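You operate a simulated robot arm through the tools that you are given. There is no shell and no other tool. Be economical: measure what you need, move in short steps, check, and stop when the job is done.

You are at the controls of a simulated robot arm. One attempt, no reset.

JOB
Plug in the small column and run it up, then down again.
Fine: blue plug to the blue socket with the strip off; switch on, run with the white handset, up till the green lamp shows, then right down; off at the end.

It is judged by the outcome, as a careful person would: the job done as asked, and still so three seconds after it is handed in. It fails if anything else is knocked over, pushed out of place, dropped, spilled or broken.

ROBOT AND FRAMES
A 7-joint arm with a two-finger parallel gripper, fixed in place. Base frame: the origin is at the foot of the arm, x ahead of it, y to its left, z up; the work surface is at about z = 0. Lengths are in cm, angles in degrees, forces in N, time in s.
With the tool pointing down near the work surface it reaches from about 22 to 58 cm from the base axis. Its first joint turns from -66.0 to 66.0 degrees. Payload 2.5 kg.
The TCP is the grasp point between the finger pads, 2.3 cm short of the fingertips. In the tool frame z runs along the fingers and y along their closing line. Largest opening 9.4 cm; finger width 3.8, thickness 1; the body of the gripper, 5.4 by 9.6 cm, starts 3.9 cm behind the TCP.
Orientation is told as [roll, pitch, yaw] about the base's x, y, z axes, in that order, counted from this pose: with the fingers straight down and closing along the base's y, the tool's x points along the base's -x, its y along +y and its z along -z.

CONTROLS
- The arm moves only by the tool nudge_tool. Its argument "series" is a list that holds one entry, the list of rows, each a list of 6 numbers: the shift along the tool's x, y, z in cm, then the turn, a rotation vector about the tool's x, y, z in degrees. In form: [[[tx, ty, tz, wx, wy, wz], ...]]. A call has 1 to 10 rows; each row is the pose to reach, as a shift and turn from the pose commanded when the call began, along the tool's axes at that moment. "hand" is the finger opening in cm, from 0 to 9.4, set as the call begins (left out, the last holds). Each row takes 0.2 s and may step no farther than 5 cm and 8.6 degrees from the row before; otherwise, or with a gripper value out of range, the whole call is refused. A pose out of reach is approached as far as the arm can. The call stops where the force on the tool passes 70 N (or 10 N more than at its start, if that is more) or the arm is blocked; 0.2 s more then pass. Each finger travels about 10.8 cm/s and halts on what it meets, pressing with about 38 N; the grip force reading is that of the motor and also rises with nothing between the fingers. The clock runs only during rows and for 0.2 s after the last one: add rows that repeat a pose to give the fingers time. It gives the time, the measured TCP pose, the force on the tool (base axes), the opening and the grip force at its end, in the units of the frame above (readings bear some noise), with the torque about the TCP (base axes, N m) and any sound that the robot's microphone picked up, and new pictures: "views" is both (left out), scene, wrist or none.
- Cameras (640 x 400 px; columns grow to the right, rows downward): "scene" is fixed at [11.87, -40.55, 56.58]; the picture's right is [0.81, -0.58, 0.00], its down [-0.31, -0.42, -0.85] and it looks along [0.50, 0.69, -0.52] (base axes); focal length 323 px, centre (320, 200). "wrist" rides on the gripper at [8.6, 1.6, -7.4] in the tool frame; the picture's right is [-0.18, 0.98, 0.00], its down [-0.58, -0.11, -0.81] and it looks along [-0.79, -0.15, 0.59] (tool axes); focal length 243 px, centre (320, 200). There is no depth. A picture from a camera that has moved, and an enlarged one, comes with that camera's place and axes in the base frame and with its lens. The place of the scene camera against the robot may be out by one fixed shift of up to 2.5 cm in any direction.
- enlarge(camera, box): a new picture of the part [left, top, right, bottom] of that camera's present view, enlarged. No time passes.
- finish_job(): hands the job in; it is judged then, once.

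Go step by step. Nothing tells you positions but the pictures and the camera data: compare them with the known pose of the tool, close in by small moves and look again before you grip or let go. The budget is 120 turns and 200 pictures, counting those below and the enlarged ones. Unless the task says otherwise, let go and move clear before handing in, and close with one line.

The tools are called as a command line: name --argument value ..., lists and objects as JSON in quotes. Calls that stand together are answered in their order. nudge_tool: Moves the arm, as the interface text tells. Its arguments: {"type":"object","properties":{"series":{"type":"array","items":{"type":"array","items":{"type":"array","items":{"type":"number"}}}},"hand":{"type":"number"},"views":{"type":"string","enum":["both","scene","wrist","none"]}},"required":["series"]} The other tools are called the same way: enlarge (camera, box) takes an enlarged picture of a part of a camera's view; finish_job () hands the job in.

At the start:

```text
clock: 0.0
ee_pos: [27.96, 16.85, 38.94]
tcp_rot: [0.0, 0.0, 0.0]
ft_force: [-0.7, 0.3, -0.1]
wrist_torque: [0.0, 0.0, -0.01]
grip_width: 9.39
finger_force: 0.0
```

scene: 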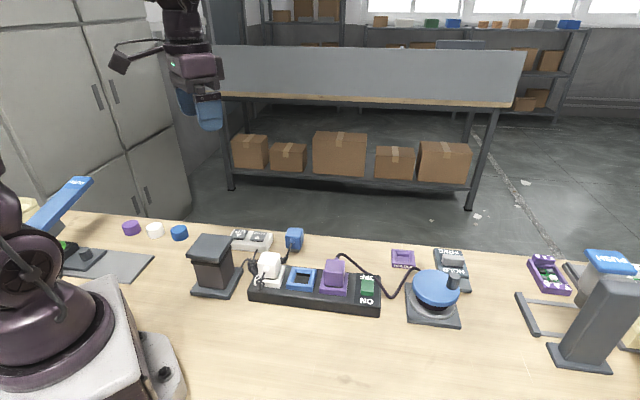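
wrist: 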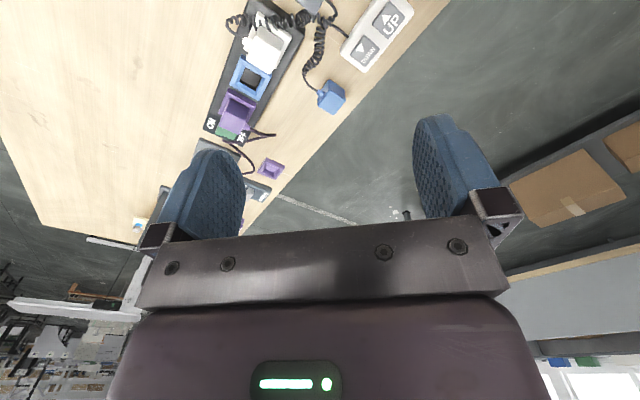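

I see a power strip with white, blue and purple sockets and a green switch, a blue plug lying behind it, and a white handset. I'll look closer first.

enlarge --camera "scene" --box '[180, 210, 400, 330]'

enlarge --camera "scene" --box '[380, 220, 640, 380]'

enlarge --camera "wrist" --box '[190, 0, 430, 150]'

enlarge --camera "scene" --box '[0, 160, 220, 300]'

```text
2.91 times, centred on (290, 270) of scene
camera zoom: at [11.87, -40.55, 56.58], right [0.81, -0.58, 0.0], down [-0.31, -0.42, -0.85], along [0.5, 0.69, -0.52], focal length 940 px, centre (407, -4)
```

zoom: 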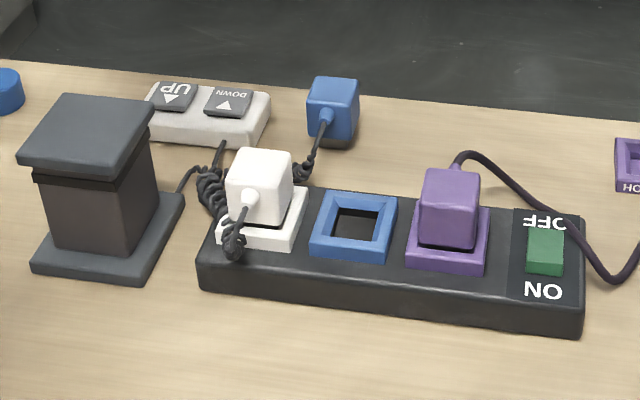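

```text
2.46 times, centred on (510, 300) of scene
camera zoom: at [11.87, -40.55, 56.58], right [0.81, -0.58, 0.0], down [-0.31, -0.42, -0.85], along [0.5, 0.69, -0.52], focal length 796 px, centre (-148, -46)
```

zoom: 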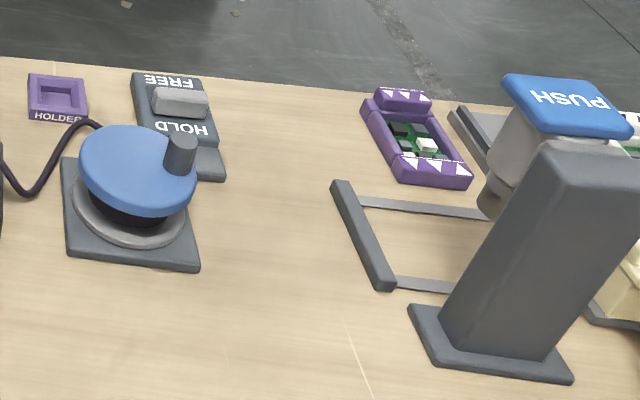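

```text
2.67 times, centred on (310, 75) of wrist
camera zoom: at [19.31, 18.44, 46.55], right [0.18, 0.98, 0.0], down [0.58, -0.11, 0.81], along [0.79, -0.15, -0.59], focal length 647 px, centre (347, 533)
```

zoom: 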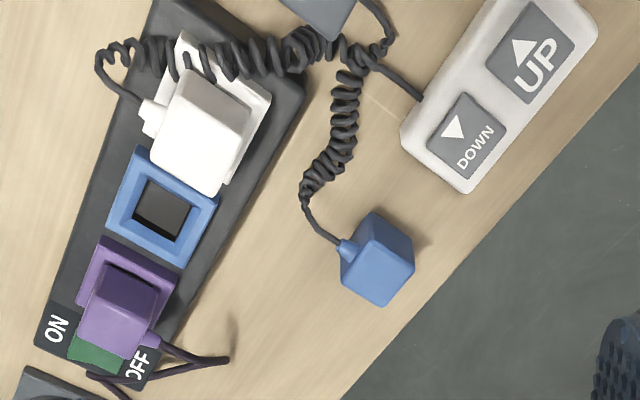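

```text
2.86 times, centred on (110, 230) of scene
camera zoom: at [11.87, -40.55, 56.58], right [0.81, -0.58, 0.0], down [-0.31, -0.42, -0.85], along [0.5, 0.69, -0.52], focal length 923 px, centre (920, 114)
```

zoom: 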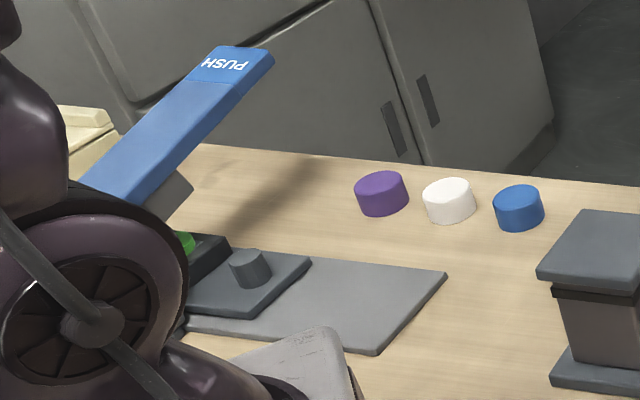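

The blue plug stands near (45.6, 15.7), and the blue socket near (38, 2.5). The strip runs roughly at -45°. I'll move in towards the plug for a closer look.

nudge_tool --series '[[[-2.5, -0.3, 4, 0, 0, 0], [-5, -0.6, 8, 0, 0, 0], [-7.5, -0.8, 12, 0, 0, 0], [-9, -1, 16, 0, 0, 0], [-9, -1, 16, 0, 0, 0]]]' --views "wrist"

```text
clock: 1.2
ee_pos: [37.34, 16.17, 23.32]
tcp_rot: [0.0, 0.0, 0.0]
ft_force: [0.8, 0.4, -0.1]
wrist_torque: [-0.03, 0.01, -0.06]
grip_width: 9.38
finger_force: 0.1
camera wrist: at [28.61, 17.81, 30.92], right [0.18, 0.98, 0.0], down [0.58, -0.11, 0.81], along [0.79, -0.15, -0.59], focal length 243 px, centre (320, 200)
```

wrist: 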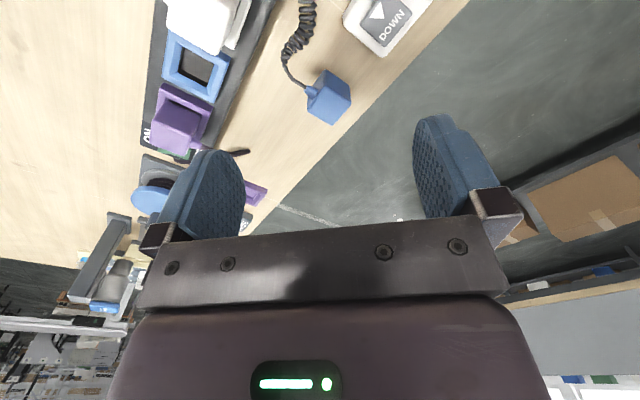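

The plug is well in view; I'll enlarge it to get its size and heading.

enlarge --camera "wrist" --box '[270, 40, 390, 140]'

enlarge --camera "wrist" --box '[120, 0, 280, 180]'

enlarge --camera "scene" --box '[270, 215, 330, 270]'

```text
4.00 times, centred on (330, 90) of wrist
camera zoom: at [28.61, 17.81, 30.92], right [0.18, 0.98, 0.0], down [0.58, -0.11, 0.81], along [0.79, -0.15, -0.59], focal length 970 px, centre (280, 640)
```

zoom: 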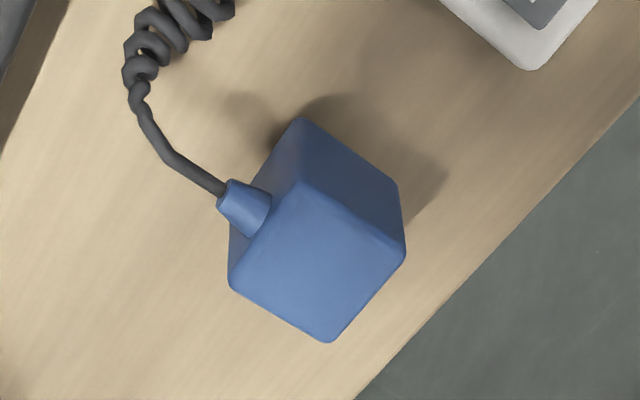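

```text
2.22 times, centred on (200, 90) of wrist
camera zoom: at [28.61, 17.81, 30.92], right [0.18, 0.98, 0.0], down [0.58, -0.11, 0.81], along [0.79, -0.15, -0.59], focal length 539 px, centre (587, 444)
```

zoom: 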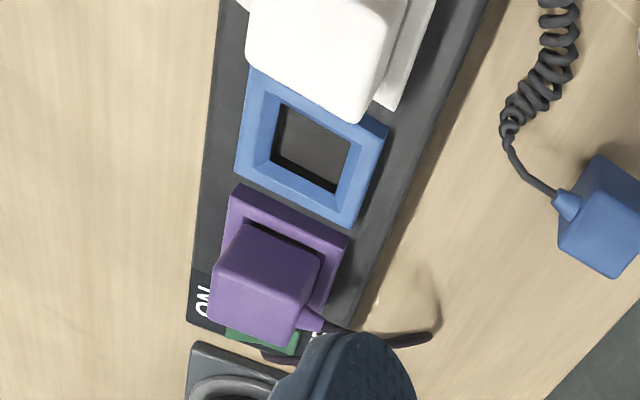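

```text
7.27 times, centred on (300, 242) of scene
camera zoom: at [11.88, -40.55, 56.58], right [0.81, -0.58, 0.0], down [-0.31, -0.42, -0.85], along [0.5, 0.69, -0.52], focal length 2350 px, centre (466, -109)
```

zoom: 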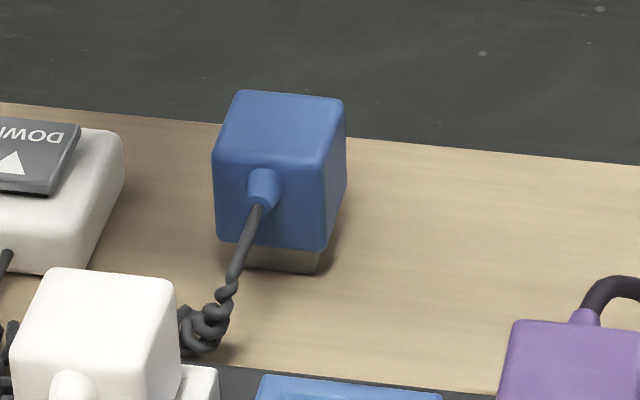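

The plug is about 3.7 cm square, turned 45°, its top near z=5, with its cable facing the strip. Its sides already match the strip, so I'll yaw the tool +45° and come above it.

nudge_tool --series '[[[-1.5, 0, 1.5, 0, 0, -7.5], [-3, 0, 3, 0, 0, -15], [-4.5, 0, 4.5, 0, 0, -22.5], [-6, 0, 6, 0, 0, -30], [-7.2, 0, 7.5, 0, 0, -37.5], [-8.2, 0, 9, 0, 0, -45], [-8.2, 0, 9, 0, 0, -45]]]'

```text
clock: 2.8
ee_pos: [45.18, 15.84, 13.95]
tcp_rot: [0.0, -0.1, 45.1]
ft_force: [-0.5, 0.5, 0.5]
wrist_torque: [0.01, 0.03, 0.02]
grip_width: 9.4
finger_force: 0.0
camera wrist: at [37.86, 10.77, 21.58], right [-0.57, 0.82, 0.0], down [0.49, 0.34, 0.81], along [0.66, 0.46, -0.59], focal length 243 px, centre (320, 200)
```

scene: 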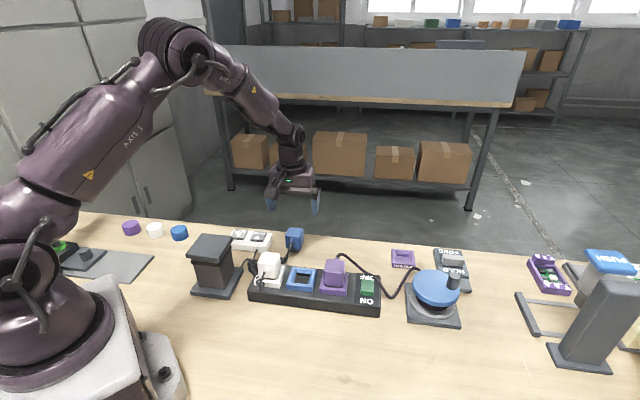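
wrist: 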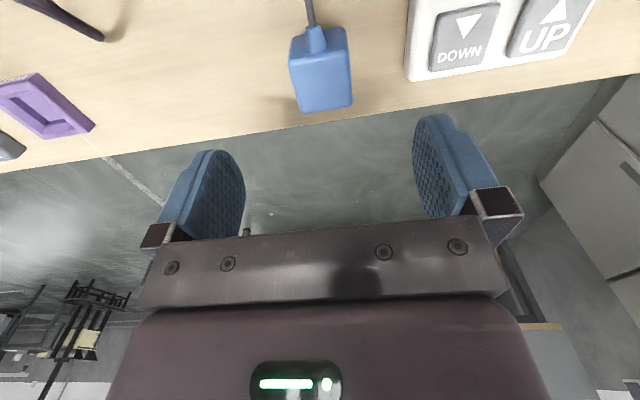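

enlarge --camera "wrist" --box '[260, 0, 390, 120]'

enlarge --camera "scene" --box '[180, 210, 400, 330]'

```text
3.33 times, centred on (325, 60) of wrist
camera zoom: at [37.86, 10.77, 21.58], right [-0.57, 0.82, 0.0], down [0.49, 0.34, 0.81], along [0.66, 0.46, -0.59], focal length 809 px, centre (303, 667)
```

zoom: 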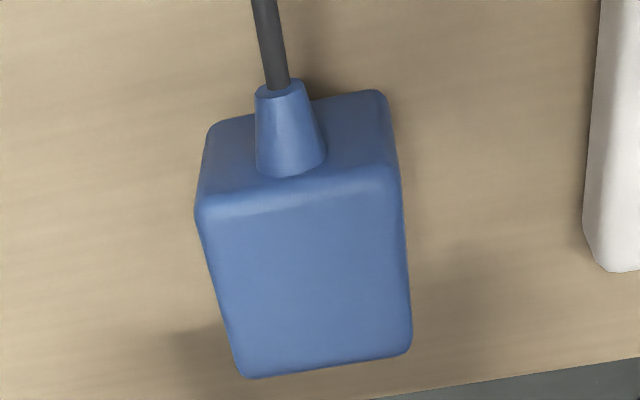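

```text
2.91 times, centred on (290, 270) of scene
camera zoom: at [11.87, -40.55, 56.58], right [0.81, -0.58, 0.0], down [-0.31, -0.42, -0.85], along [0.5, 0.69, -0.52], focal length 940 px, centre (407, -4)
```

zoom: 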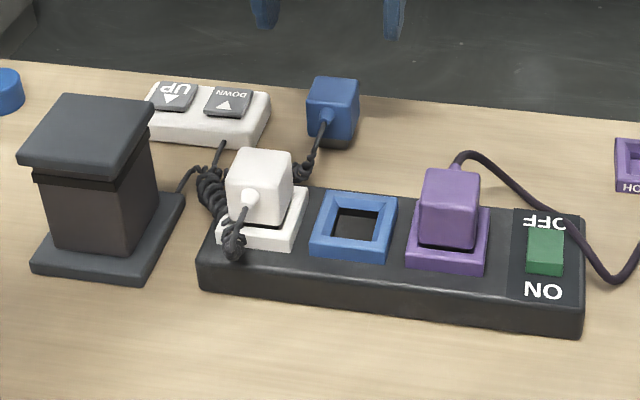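

The plug centre is near (45.1, 16.0), square with the tool. I'll descend with the fingers at 7 cm so the handset stays clear.

nudge_tool --series '[[[-0.07, 0.2, 3.5, 0, 0, 0], [-0.07, 0.2, 6, 0, 0, 0], [-0.07, 0.2, 8.0, 0, 0, 0], [-0.07, 0.2, 8.0, 0, 0, 0]]]' --hand 7

```text
clock: 3.8
ee_pos: [45.21, 16.09, 5.81]
tcp_rot: [0.1, -0.1, 45.0]
ft_force: [-0.1, -0.1, -1.3]
wrist_torque: [-0.01, -0.01, 0.02]
grip_width: 7.02
finger_force: 0.1
camera wrist: at [37.98, 11.15, 13.51], right [-0.56, 0.83, 0.0], down [0.49, 0.33, 0.81], along [0.67, 0.46, -0.59], focal length 243 px, centre (320, 200)
```

scene: 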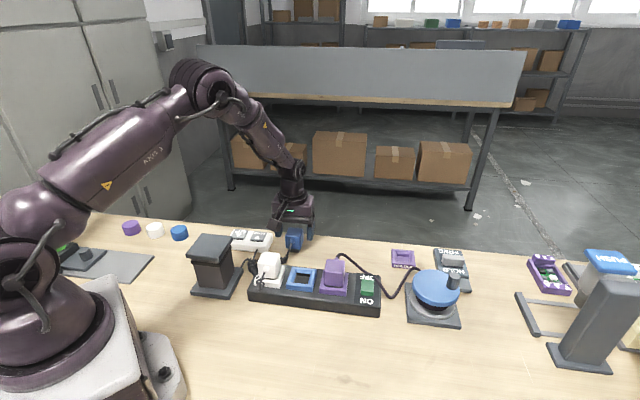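
wrist: 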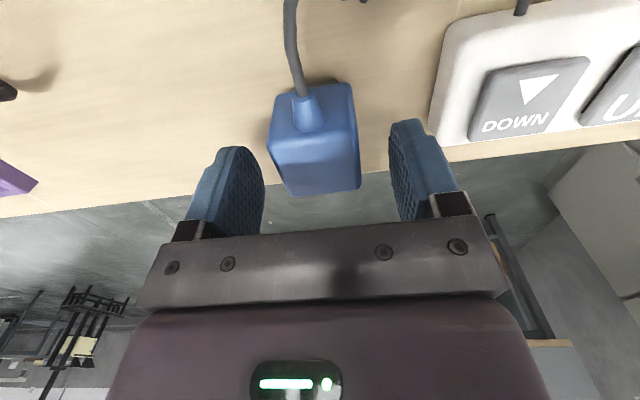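

The plug is centred between the fingers. I'll go down to z≈3.6 and close.

nudge_tool --series '[[[0, 0, 1.2, 0, 0, 0], [0, 0, 2.2, 0, 0, 0], [0, 0, 2.2, 0, 0, 0]]]' --views "wrist"

nudge_tool --series '[[[0, 0, 0, 0, 0, 0], [0, 0, 0, 0, 0, 0], [0, 0, 0, 0, 0, 0]]]' --hand 3.0

```text
clock: 4.6
ee_pos: [45.19, 16.17, 3.97]
tcp_rot: [0.0, 0.0, 45.1]
ft_force: [-0.7, -0.1, -0.3]
wrist_torque: [0.0, 0.0, 0.01]
grip_width: 7.01
finger_force: 0.0
camera wrist: at [37.92, 11.17, 11.45], right [-0.56, 0.83, 0.0], down [0.49, 0.33, 0.81], along [0.67, 0.46, -0.59], focal length 243 px, centre (320, 200)
```

wrist: 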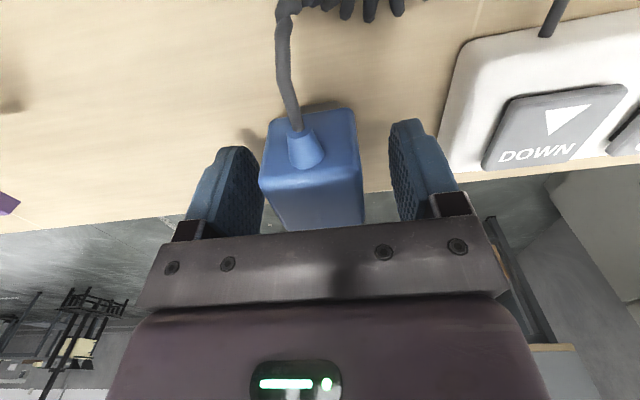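

```text
clock: 5.4
ee_pos: [45.08, 16.21, 3.9]
tcp_rot: [0.0, 0.1, 45.0]
ft_force: [-0.1, -0.7, -0.8]
wrist_torque: [-0.03, -0.01, 0.0]
grip_width: 3.96
finger_force: 38.0
camera wrist: at [37.9, 11.17, 11.45], right [-0.56, 0.83, 0.0], down [0.49, 0.33, 0.81], along [0.67, 0.46, -0.59], focal length 243 px, centre (320, 200)
```

scene: 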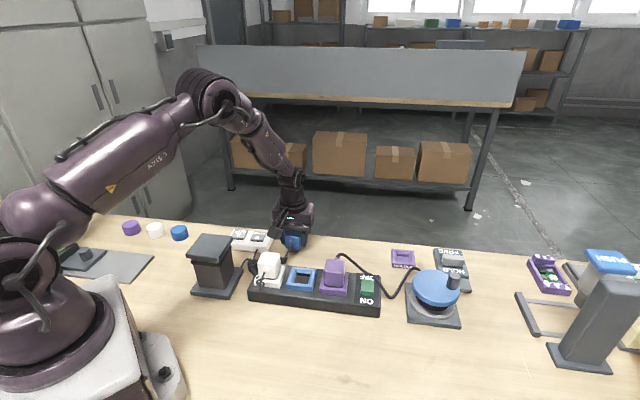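
wrist: 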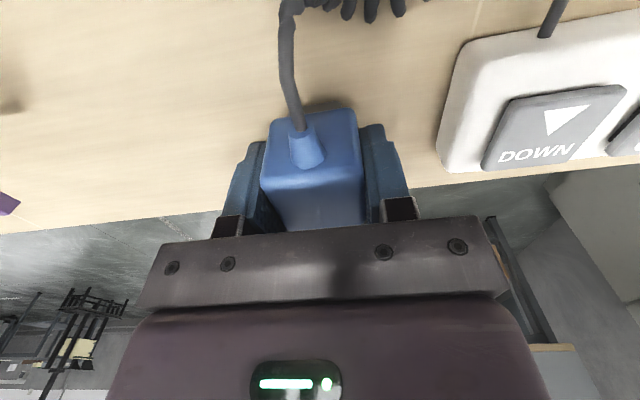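

Gripped at 3.96 cm. I'll lift and carry it part of the way to the strip, then look at the socket and the switch.

nudge_tool --series '[[[0, 0, -4, 0, 0, 0], [0, 0, -8, 0, 0, 0], [1.5, -1, -10, 0, 0, 0], [3.5, -2.5, -10, 0, 0, 0], [5.5, -4, -10, 0, 0, 0], [5.5, -4, -10, 0, 0, 0]]]'

enlarge --camera "wrist" --box '[160, 0, 480, 200]'

enlarge --camera "scene" --box '[230, 200, 400, 320]'

```text
clock: 6.8
ee_pos: [44.13, 9.11, 13.65]
tcp_rot: [0.1, 0.0, 45.0]
ft_force: [0.9, 0.3, -1.0]
wrist_torque: [0.02, 0.03, 0.04]
grip_width: 3.95
finger_force: 37.7
camera wrist: at [36.79, 4.17, 21.21], right [-0.57, 0.82, 0.0], down [0.49, 0.33, 0.81], along [0.67, 0.46, -0.59], focal length 243 px, centre (320, 200)
```

scene: 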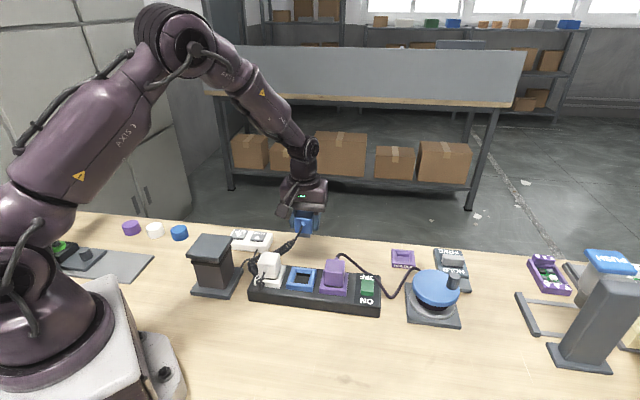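
wrist: 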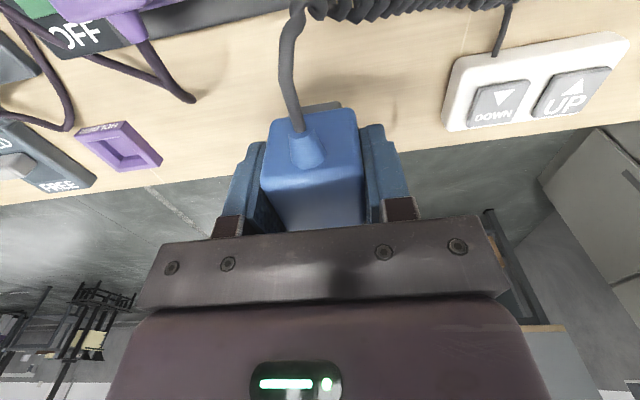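

```text
2.00 times, centred on (320, 100) of wrist
camera zoom: at [36.79, 4.17, 21.21], right [-0.57, 0.82, 0.0], down [0.49, 0.33, 0.81], along [0.67, 0.46, -0.59], focal length 485 px, centre (320, 400)
```

zoom: 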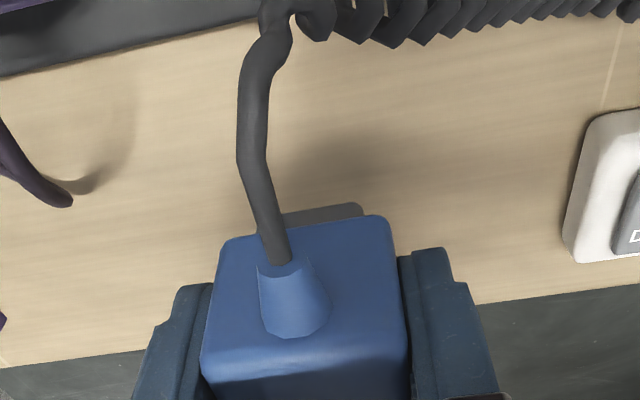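

```text
3.33 times, centred on (315, 260) of scene
camera zoom: at [11.87, -40.55, 56.58], right [0.81, -0.58, 0.0], down [-0.31, -0.42, -0.85], along [0.5, 0.69, -0.52], focal length 1077 px, centre (337, 0)
```

zoom: 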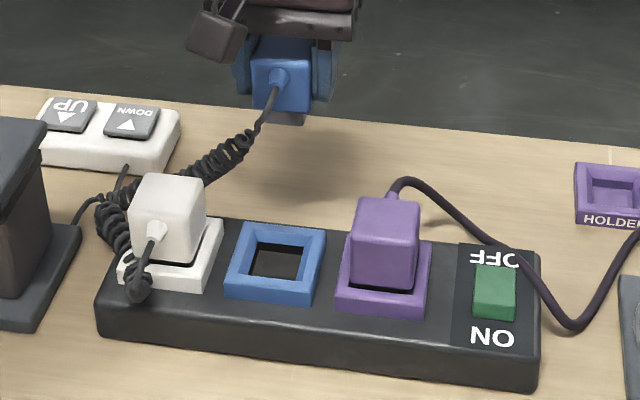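

The switch's state isn't yet clear. I'll carry the plug above the blue socket and look from there.

nudge_tool --series '[[[3, -0.4, 0, 0, 0, 0], [6, -0.7, 0, 0, 0, 0], [8.5, -1, -0.4, 0, 0, 0], [8.5, -1, -0.4, 0, 0, 0]]]'

enlarge --camera "wrist" --box '[160, 0, 480, 200]'

enlarge --camera "scene" --box '[230, 200, 400, 320]'

```text
clock: 7.8
ee_pos: [38.44, 2.65, 14.11]
tcp_rot: [-0.1, 0.0, 44.9]
ft_force: [-0.4, 0.6, -0.3]
wrist_torque: [0.03, 0.06, -0.01]
grip_width: 3.95
finger_force: 37.8
camera wrist: at [31.08, -2.37, 21.73], right [-0.57, 0.82, 0.0], down [0.49, 0.33, 0.81], along [0.67, 0.46, -0.59], focal length 243 px, centre (320, 200)
```

scene: 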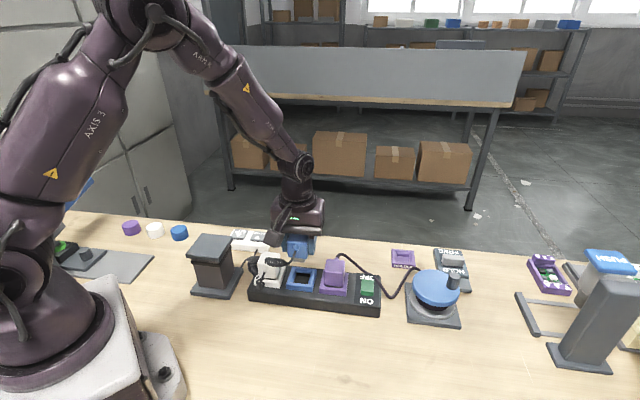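
wrist: 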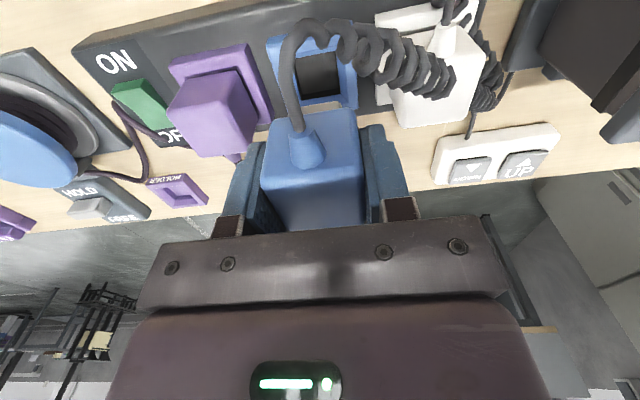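

```text
2.00 times, centred on (320, 100) of wrist
camera zoom: at [31.08, -2.37, 21.73], right [-0.57, 0.82, 0.0], down [0.49, 0.33, 0.81], along [0.67, 0.46, -0.59], focal length 485 px, centre (320, 400)
```

zoom: 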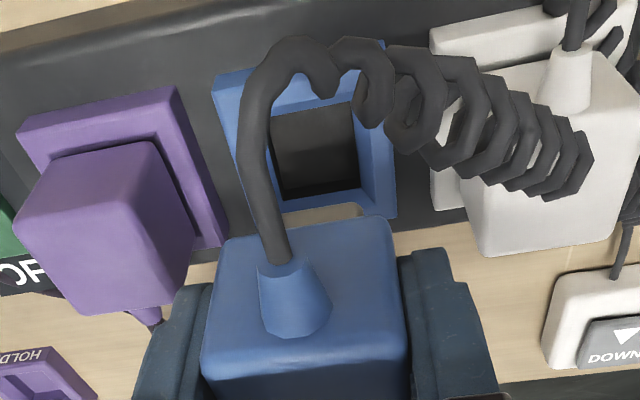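

```text
3.33 times, centred on (315, 260) of scene
camera zoom: at [11.87, -40.55, 56.58], right [0.81, -0.58, 0.0], down [-0.31, -0.42, -0.85], along [0.5, 0.69, -0.52], focal length 1077 px, centre (337, 0)
```

zoom: 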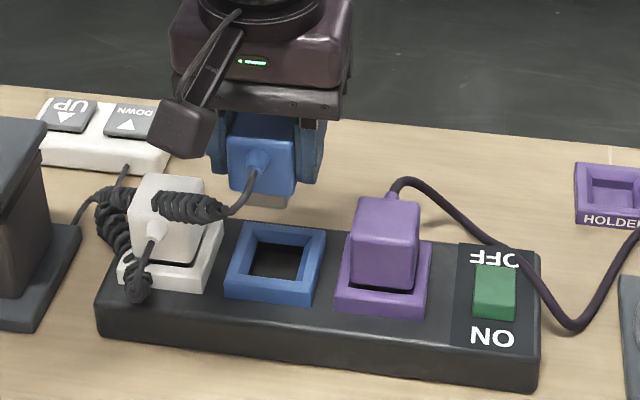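

The socket centre comes out near (38.4, 2.5) with its rim at z≈4.3, and the plug is almost exactly above it. I'll check the switch state from this view before inserting.

enlarge --camera "wrist" --box '[80, 30, 220, 150]'

enlarge --camera "scene" --box '[345, 260, 395, 310]'

```text
3.33 times, centred on (150, 90) of wrist
camera zoom: at [31.08, -2.37, 21.73], right [-0.57, 0.82, 0.0], down [0.49, 0.33, 0.81], along [0.67, 0.46, -0.59], focal length 809 px, centre (887, 567)
```

zoom: 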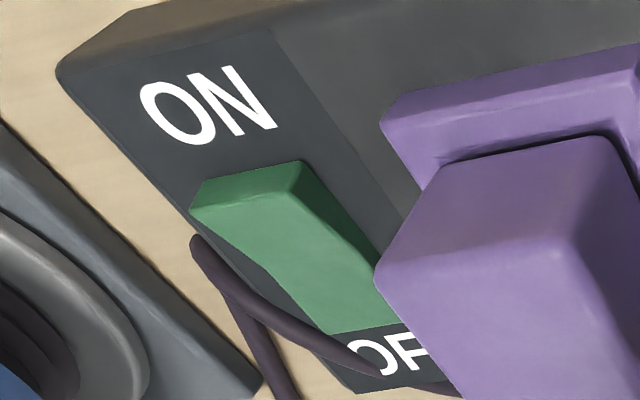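

```text
8.00 times, centred on (370, 285) of scene
camera zoom: at [11.87, -40.55, 56.58], right [0.81, -0.58, 0.0], down [-0.31, -0.42, -0.85], along [0.5, 0.69, -0.52], focal length 2585 px, centre (-80, -480)
```

zoom: 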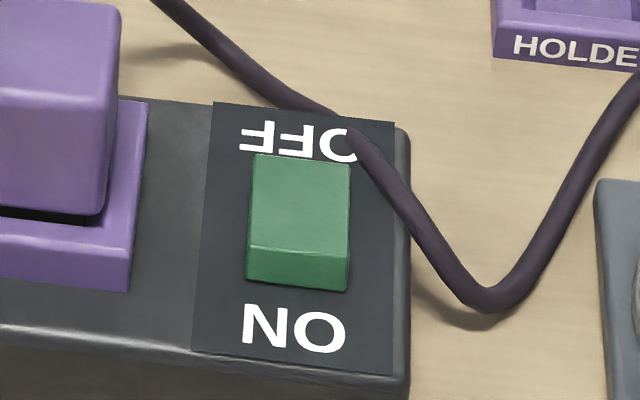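

The rocker stands proud at ON and is flush at OFF, so the strip is off. I'll now lower the plug toward the socket.

nudge_tool --series '[[[0.1, -0.06, 2, 0, 0, 0], [0.1, -0.06, 4, 0, 0, 0], [0.1, -0.06, 5.2, 0, 0, 0], [0.1, -0.06, 5.2, 0, 0, 0]]]'

enlarge --camera "wrist" --box '[200, 20, 440, 200]'

enlarge --camera "scene" --box '[250, 220, 350, 300]'

```text
clock: 8.8
ee_pos: [38.72, 2.53, 8.79]
tcp_rot: [-0.1, 0.1, 45.0]
ft_force: [-0.5, 0.2, 0.0]
wrist_torque: [-0.01, -0.01, 0.0]
grip_width: 3.96
finger_force: 38.0
camera wrist: at [31.36, -2.44, 16.41], right [-0.57, 0.83, 0.0], down [0.49, 0.33, 0.81], along [0.67, 0.46, -0.59], focal length 243 px, centre (320, 200)
```

scene: 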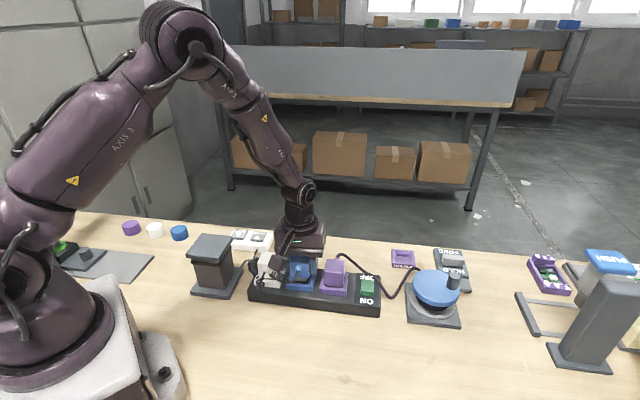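
wrist: 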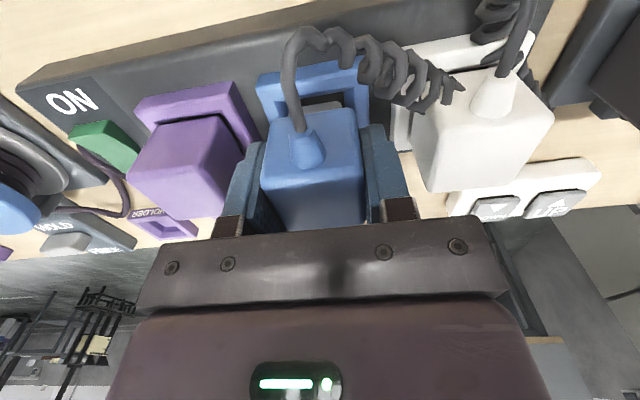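

```text
2.22 times, centred on (320, 110) of wrist
camera zoom: at [31.36, -2.44, 16.41], right [-0.57, 0.83, 0.0], down [0.49, 0.33, 0.81], along [0.67, 0.46, -0.59], focal length 539 px, centre (320, 400)
```

zoom: 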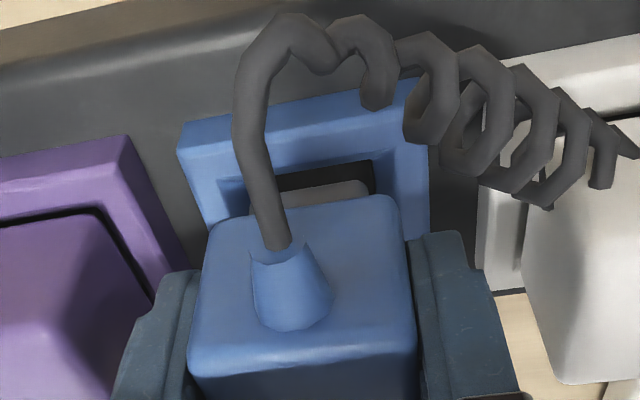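

```text
5.00 times, centred on (300, 260) of scene
camera zoom: at [11.87, -40.55, 56.58], right [0.81, -0.58, 0.0], down [-0.31, -0.42, -0.85], along [0.5, 0.69, -0.52], focal length 1616 px, centre (420, -100)
```

zoom: 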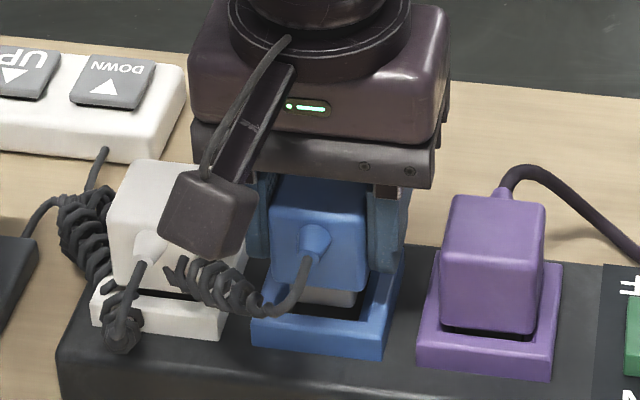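

The insert is lined up with the hole, sideways and front-to-back, within about 0.2 cm. I'll lower gently, in small steps.

nudge_tool --series '[[[0, 0, 0.4, 0, 0, 0], [0, 0, 0.8, 0, 0, 0], [0, 0, 1.1, 0, 0, 0], [0, 0, 1.1, 0, 0, 0]]]'

enlarge --camera "scene" --box '[250, 220, 350, 300]'

enlarge --camera "wrist" --box '[200, 20, 440, 200]'

```text
clock: 9.8
ee_pos: [38.67, 2.56, 7.92]
tcp_rot: [-0.1, -0.1, 45.0]
ft_force: [1.2, -0.5, 4.6]
wrist_torque: [-0.01, 0.02, 0.0]
grip_width: 3.95
finger_force: 38.0
camera wrist: at [31.43, -2.43, 15.45], right [-0.56, 0.83, 0.0], down [0.49, 0.33, 0.81], along [0.67, 0.46, -0.59], focal length 243 px, centre (320, 200)
```

scene: 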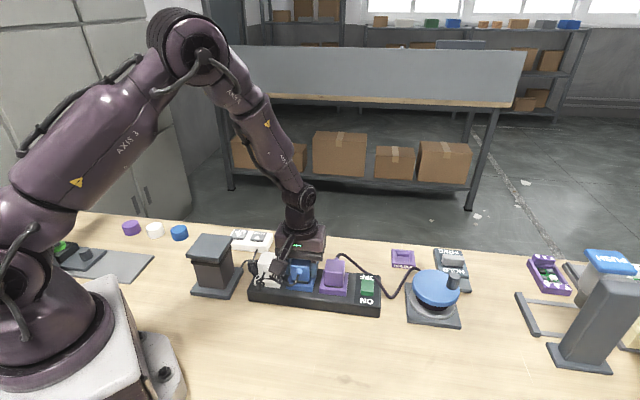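
wrist: 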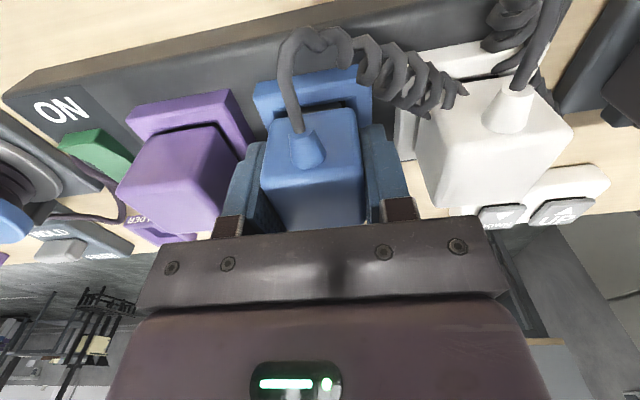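

```text
5.00 times, centred on (300, 260) of scene
camera zoom: at [11.87, -40.55, 56.58], right [0.81, -0.58, 0.0], down [-0.31, -0.42, -0.85], along [0.5, 0.69, -0.52], focal length 1616 px, centre (420, -100)
```

zoom: 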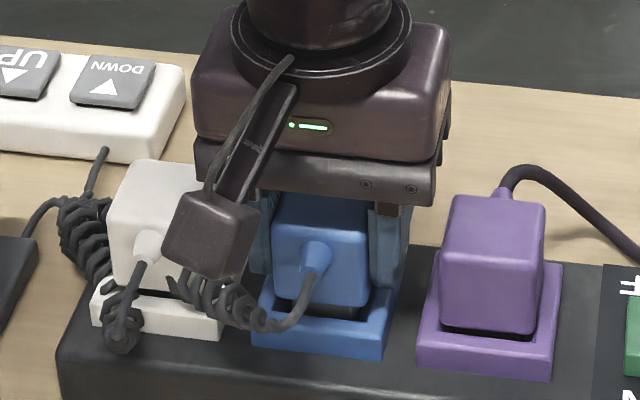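

```text
2.22 times, centred on (320, 110) of wrist
camera zoom: at [31.43, -2.43, 15.45], right [-0.56, 0.83, 0.0], down [0.49, 0.33, 0.81], along [0.67, 0.46, -0.59], focal length 539 px, centre (320, 400)
```

zoom: 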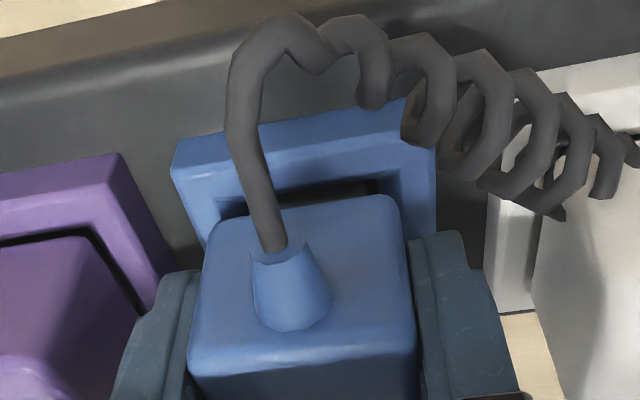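

There's light contact of about 5 N. I'll press down a little more and watch whether it slides in.

nudge_tool --series '[[[0, 0, 0.3, 0, 0, 0], [0, 0, 0.6, 0, 0, 0], [0, 0, 0.6, 0, 0, 0]]]' --views "none"

enlarge --camera "scene" --box '[250, 220, 350, 300]'

```text
clock: 10.6
ee_pos: [38.65, 2.52, 7.31]
tcp_rot: [-0.1, -0.1, 45.1]
ft_force: [1.1, 5.6, 10.4]
wrist_torque: [0.14, 0.05, -0.08]
grip_width: 3.96
finger_force: 37.9
```

```text
5.00 times, centred on (300, 260) of scene
camera zoom: at [11.87, -40.55, 56.58], right [0.81, -0.58, 0.0], down [-0.31, -0.42, -0.85], along [0.5, 0.69, -0.52], focal length 1616 px, centre (420, -100)
```

zoom: 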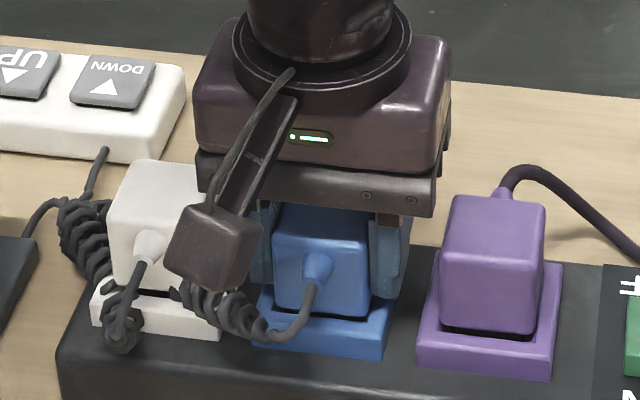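

It is sliding in, and now looks nearly like its neighbours. I'll press a little further until it bottoms out.

nudge_tool --series '[[[0, 0, 0.3, 0, 0, 0], [0, 0, 0.6, 0, 0, 0], [0, 0, 0.6, 0, 0, 0]]]' --views "none"

enlarge --camera "scene" --box '[250, 220, 350, 300]'

```text
clock: 11.2
ee_pos: [38.69, 2.6, 7.08]
tcp_rot: [-0.1, -0.1, 45.0]
ft_force: [-2.9, 0.2, 8.8]
wrist_torque: [-0.02, 0.1, -0.01]
grip_width: 3.95
finger_force: 38.0
stopped in row 2: the force on the tool passed its limit at 81 N (the readings are from after the stop); the commanded pose is now the measured one
```

```text
5.00 times, centred on (300, 260) of scene
camera zoom: at [11.87, -40.55, 56.58], right [0.81, -0.58, 0.0], down [-0.31, -0.42, -0.85], along [0.5, 0.69, -0.52], focal length 1616 px, centre (420, -100)
```

zoom: 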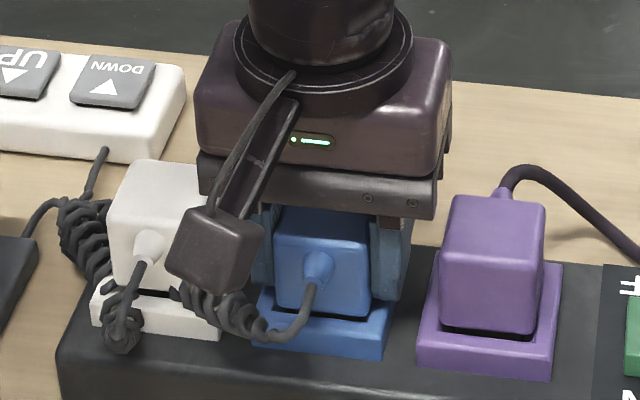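

It bottomed out firmly and looks seated like the others. I'll open a little and lift straight up.

nudge_tool --series '[[[0, 0, 0, 0, 0, 0], [0, 0, 0, 0, 0, 0], [0, 0, -2, 0, 0, 0], [0, 0, -5, 0, 0, 0], [0, 0, -9, 0, 0, 0], [0, 0, -9, 0, 0, 0]]]' --hand 5.4

enlarge --camera "scene" --box '[250, 220, 350, 300]'

enlarge --camera "wrist" --box '[80, 0, 400, 200]'

```text
clock: 12.6
ee_pos: [38.5, 2.74, 16.04]
tcp_rot: [-0.1, 0.0, 45.0]
ft_force: [0.1, 0.2, -0.3]
wrist_torque: [0.01, -0.03, 0.0]
grip_width: 5.39
finger_force: 0.1
camera wrist: at [31.31, -2.29, 23.61], right [-0.57, 0.82, 0.0], down [0.49, 0.33, 0.81], along [0.67, 0.46, -0.59], focal length 243 px, centre (320, 200)
```

scene: 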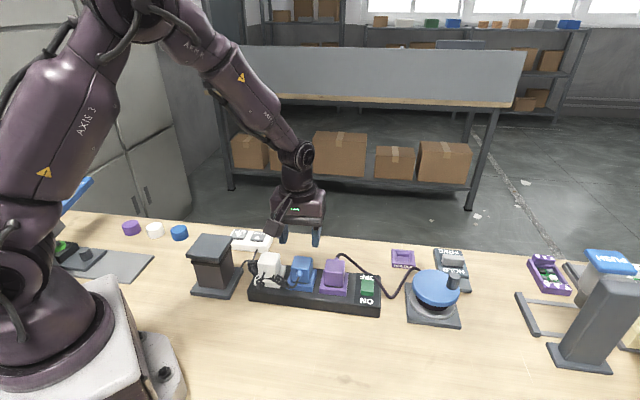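
wrist: 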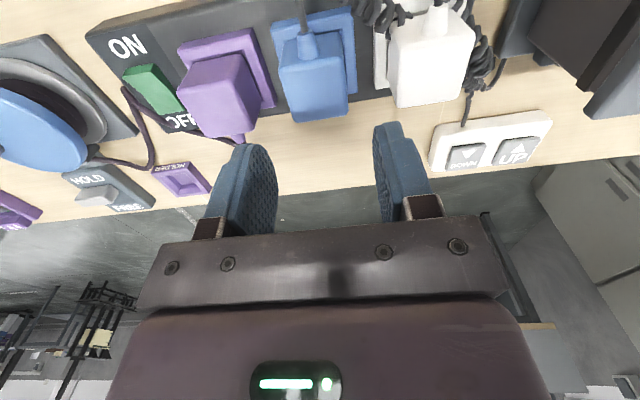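

```text
5.00 times, centred on (300, 260) of scene
camera zoom: at [11.87, -40.55, 56.58], right [0.81, -0.58, 0.0], down [-0.31, -0.42, -0.85], along [0.5, 0.69, -0.52], focal length 1616 px, centre (420, -100)
```

zoom: 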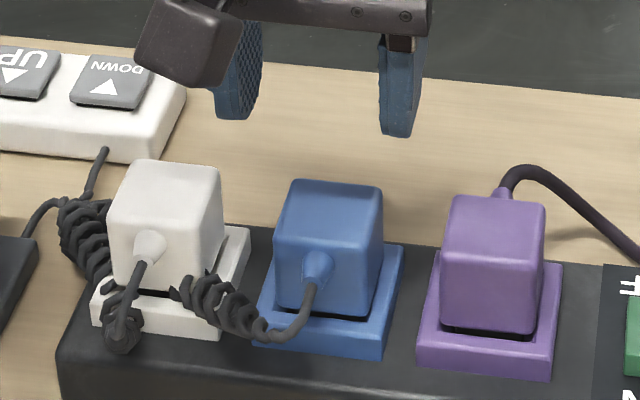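

```text
2.00 times, centred on (240, 100) of wrist
camera zoom: at [31.31, -2.29, 23.61], right [-0.57, 0.82, 0.0], down [0.49, 0.33, 0.81], along [0.67, 0.46, -0.59], focal length 485 px, centre (480, 400)
```

zoom: 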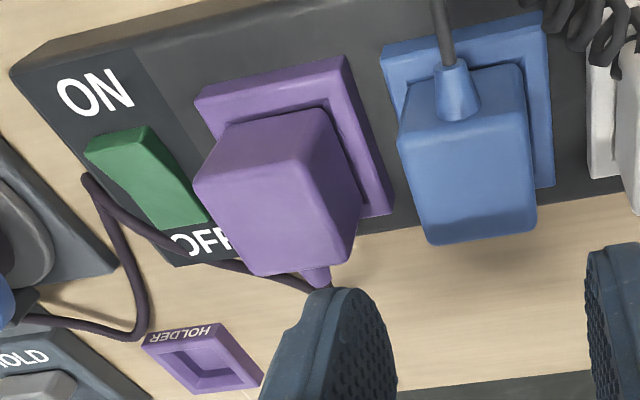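

The plug is seated. Next is the switch's ON end, near (47.4, -8.5); I'll close the fingers and move above it.

nudge_tool --series '[[[0.4, -4, 0, 0, 0, 0], [0.8, -8, 0, 0, 0, 0], [1.2, -12, 0.5, 0, 0, 0], [1.6, -14.2, 3, 0, 0, 0], [1.6, -14.2, 5, 0, 0, 0], [1.6, -14.2, 5, 0, 0, 0]]]' --hand 0

enlarge --camera "scene" --box '[320, 220, 420, 310]'

enlarge --camera "wrist" --box '[200, 0, 440, 200]'

```text
clock: 14.0
ee_pos: [47.83, -8.44, 10.95]
tcp_rot: [-0.1, -0.1, 45.1]
ft_force: [0.4, 0.4, -0.2]
wrist_torque: [-0.01, 0.02, 0.01]
grip_width: 0.02
finger_force: 38.3
camera wrist: at [40.59, -13.55, 18.51], right [-0.57, 0.82, 0.0], down [0.49, 0.34, 0.81], along [0.67, 0.46, -0.59], focal length 243 px, centre (320, 200)
```

scene: 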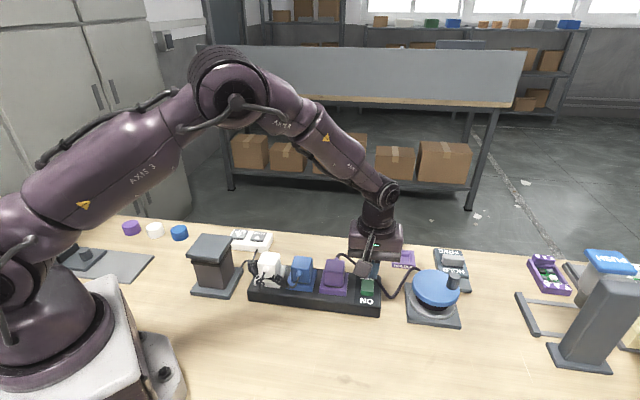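
wrist: 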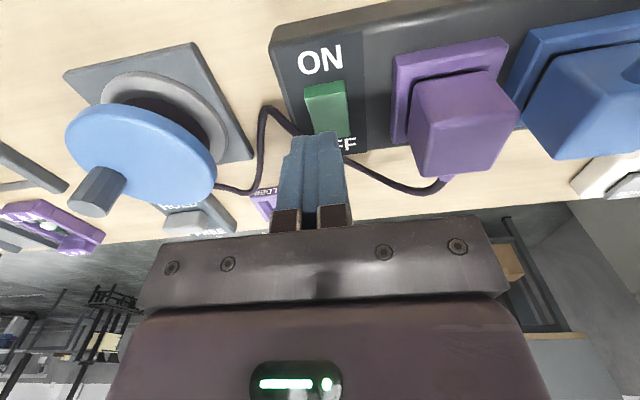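

```text
4.44 times, centred on (370, 265) of scene
camera zoom: at [11.87, -40.55, 56.58], right [0.81, -0.58, 0.0], down [-0.31, -0.42, -0.85], along [0.5, 0.69, -0.52], focal length 1436 px, centre (98, -89)
```

zoom: 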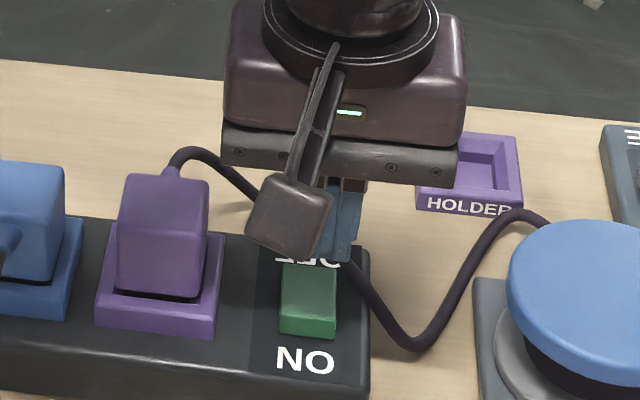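

```text
2.00 times, centred on (320, 100) of wrist
camera zoom: at [40.59, -13.55, 18.51], right [-0.57, 0.82, 0.0], down [0.49, 0.34, 0.81], along [0.67, 0.46, -0.59], focal length 485 px, centre (320, 400)
```

zoom: 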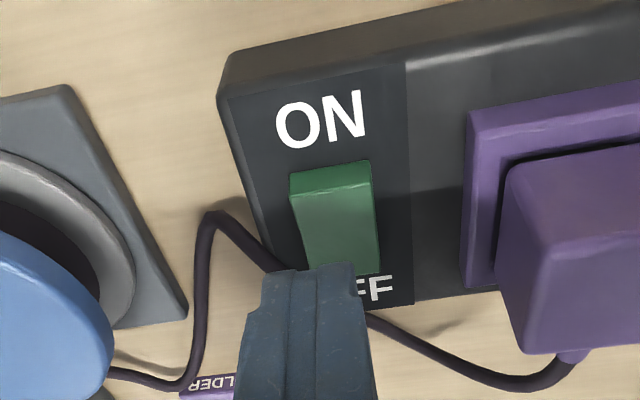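

The rocker's ON end lies about 0.5 cm to the tool's +x and +y. I'll correct and press down in small steps.

nudge_tool --series '[[[0.2, 0.4, 2, 0, 0, 0], [0.2, 0.4, 3.4, 0, 0, 0], [0.2, 0.4, 3.9, 0, 0, 0], [0.2, 0.4, 4.3, 0, 0, 0], [0.2, 0.4, 4.7, 0, 0, 0], [0.2, 0.4, 4.7, 0, 0, 0]]]'

enlarge --camera "scene" --box '[320, 220, 420, 310]'

enlarge --camera "wrist" --box '[200, 0, 440, 200]'

```text
clock: 15.4
ee_pos: [47.35, -8.3, 6.57]
tcp_rot: [-0.2, 0.0, 45.0]
ft_force: [-29.2, 2.1, 53.0]
wrist_torque: [0.55, 0.23, 0.25]
grip_width: 0.0
finger_force: 37.6
heard: click
camera wrist: at [40.05, -13.41, 14.23], right [-0.57, 0.82, 0.0], down [0.49, 0.34, 0.81], along [0.67, 0.46, -0.59], focal length 243 px, centre (320, 200)
```

scene: 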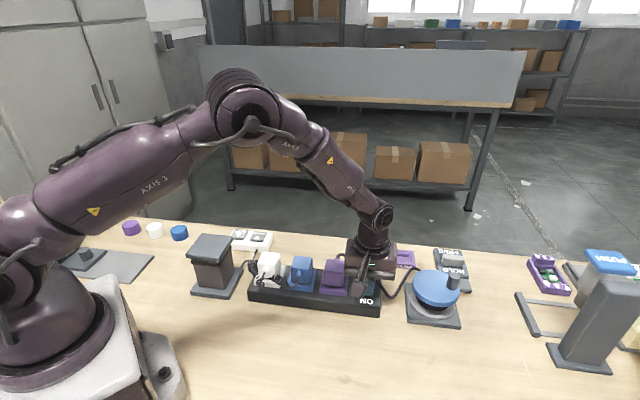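
wrist: 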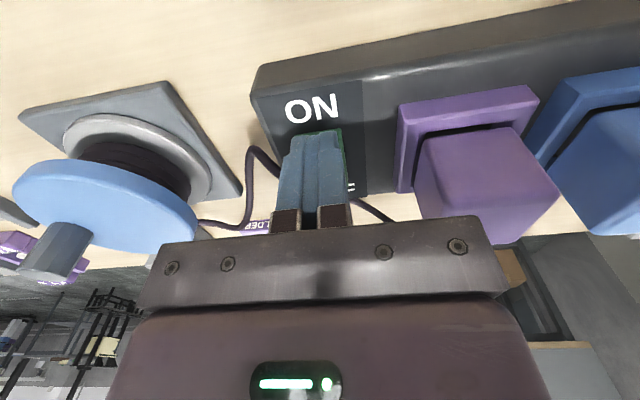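

```text
4.44 times, centred on (370, 265) of scene
camera zoom: at [11.85, -40.55, 56.59], right [0.81, -0.58, 0.0], down [-0.31, -0.42, -0.85], along [0.5, 0.69, -0.52], focal length 1436 px, centre (98, -89)
```

zoom: 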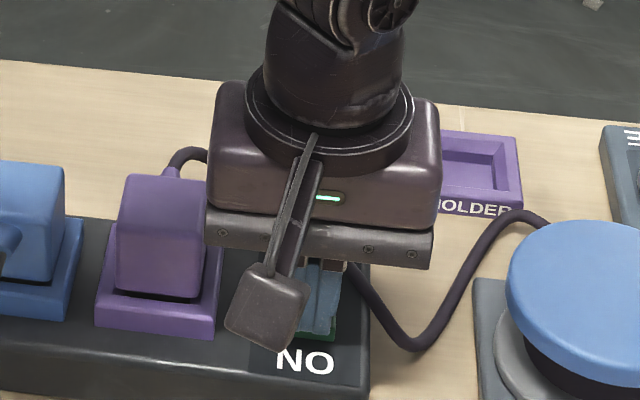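

```text
2.00 times, centred on (320, 100) of wrist
camera zoom: at [40.05, -13.41, 14.23], right [-0.57, 0.82, 0.0], down [0.49, 0.34, 0.81], along [0.67, 0.46, -0.59], focal length 485 px, centre (320, 400)
```

zoom: 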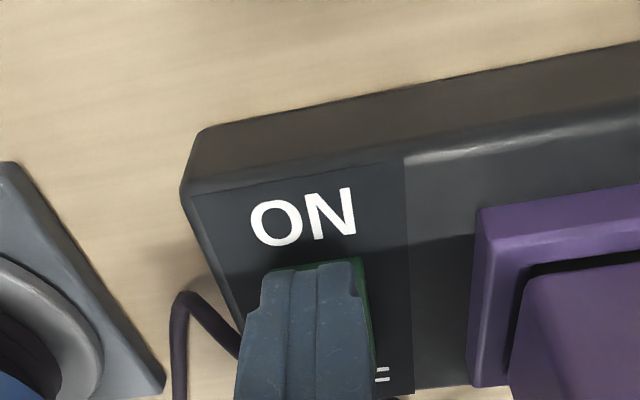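

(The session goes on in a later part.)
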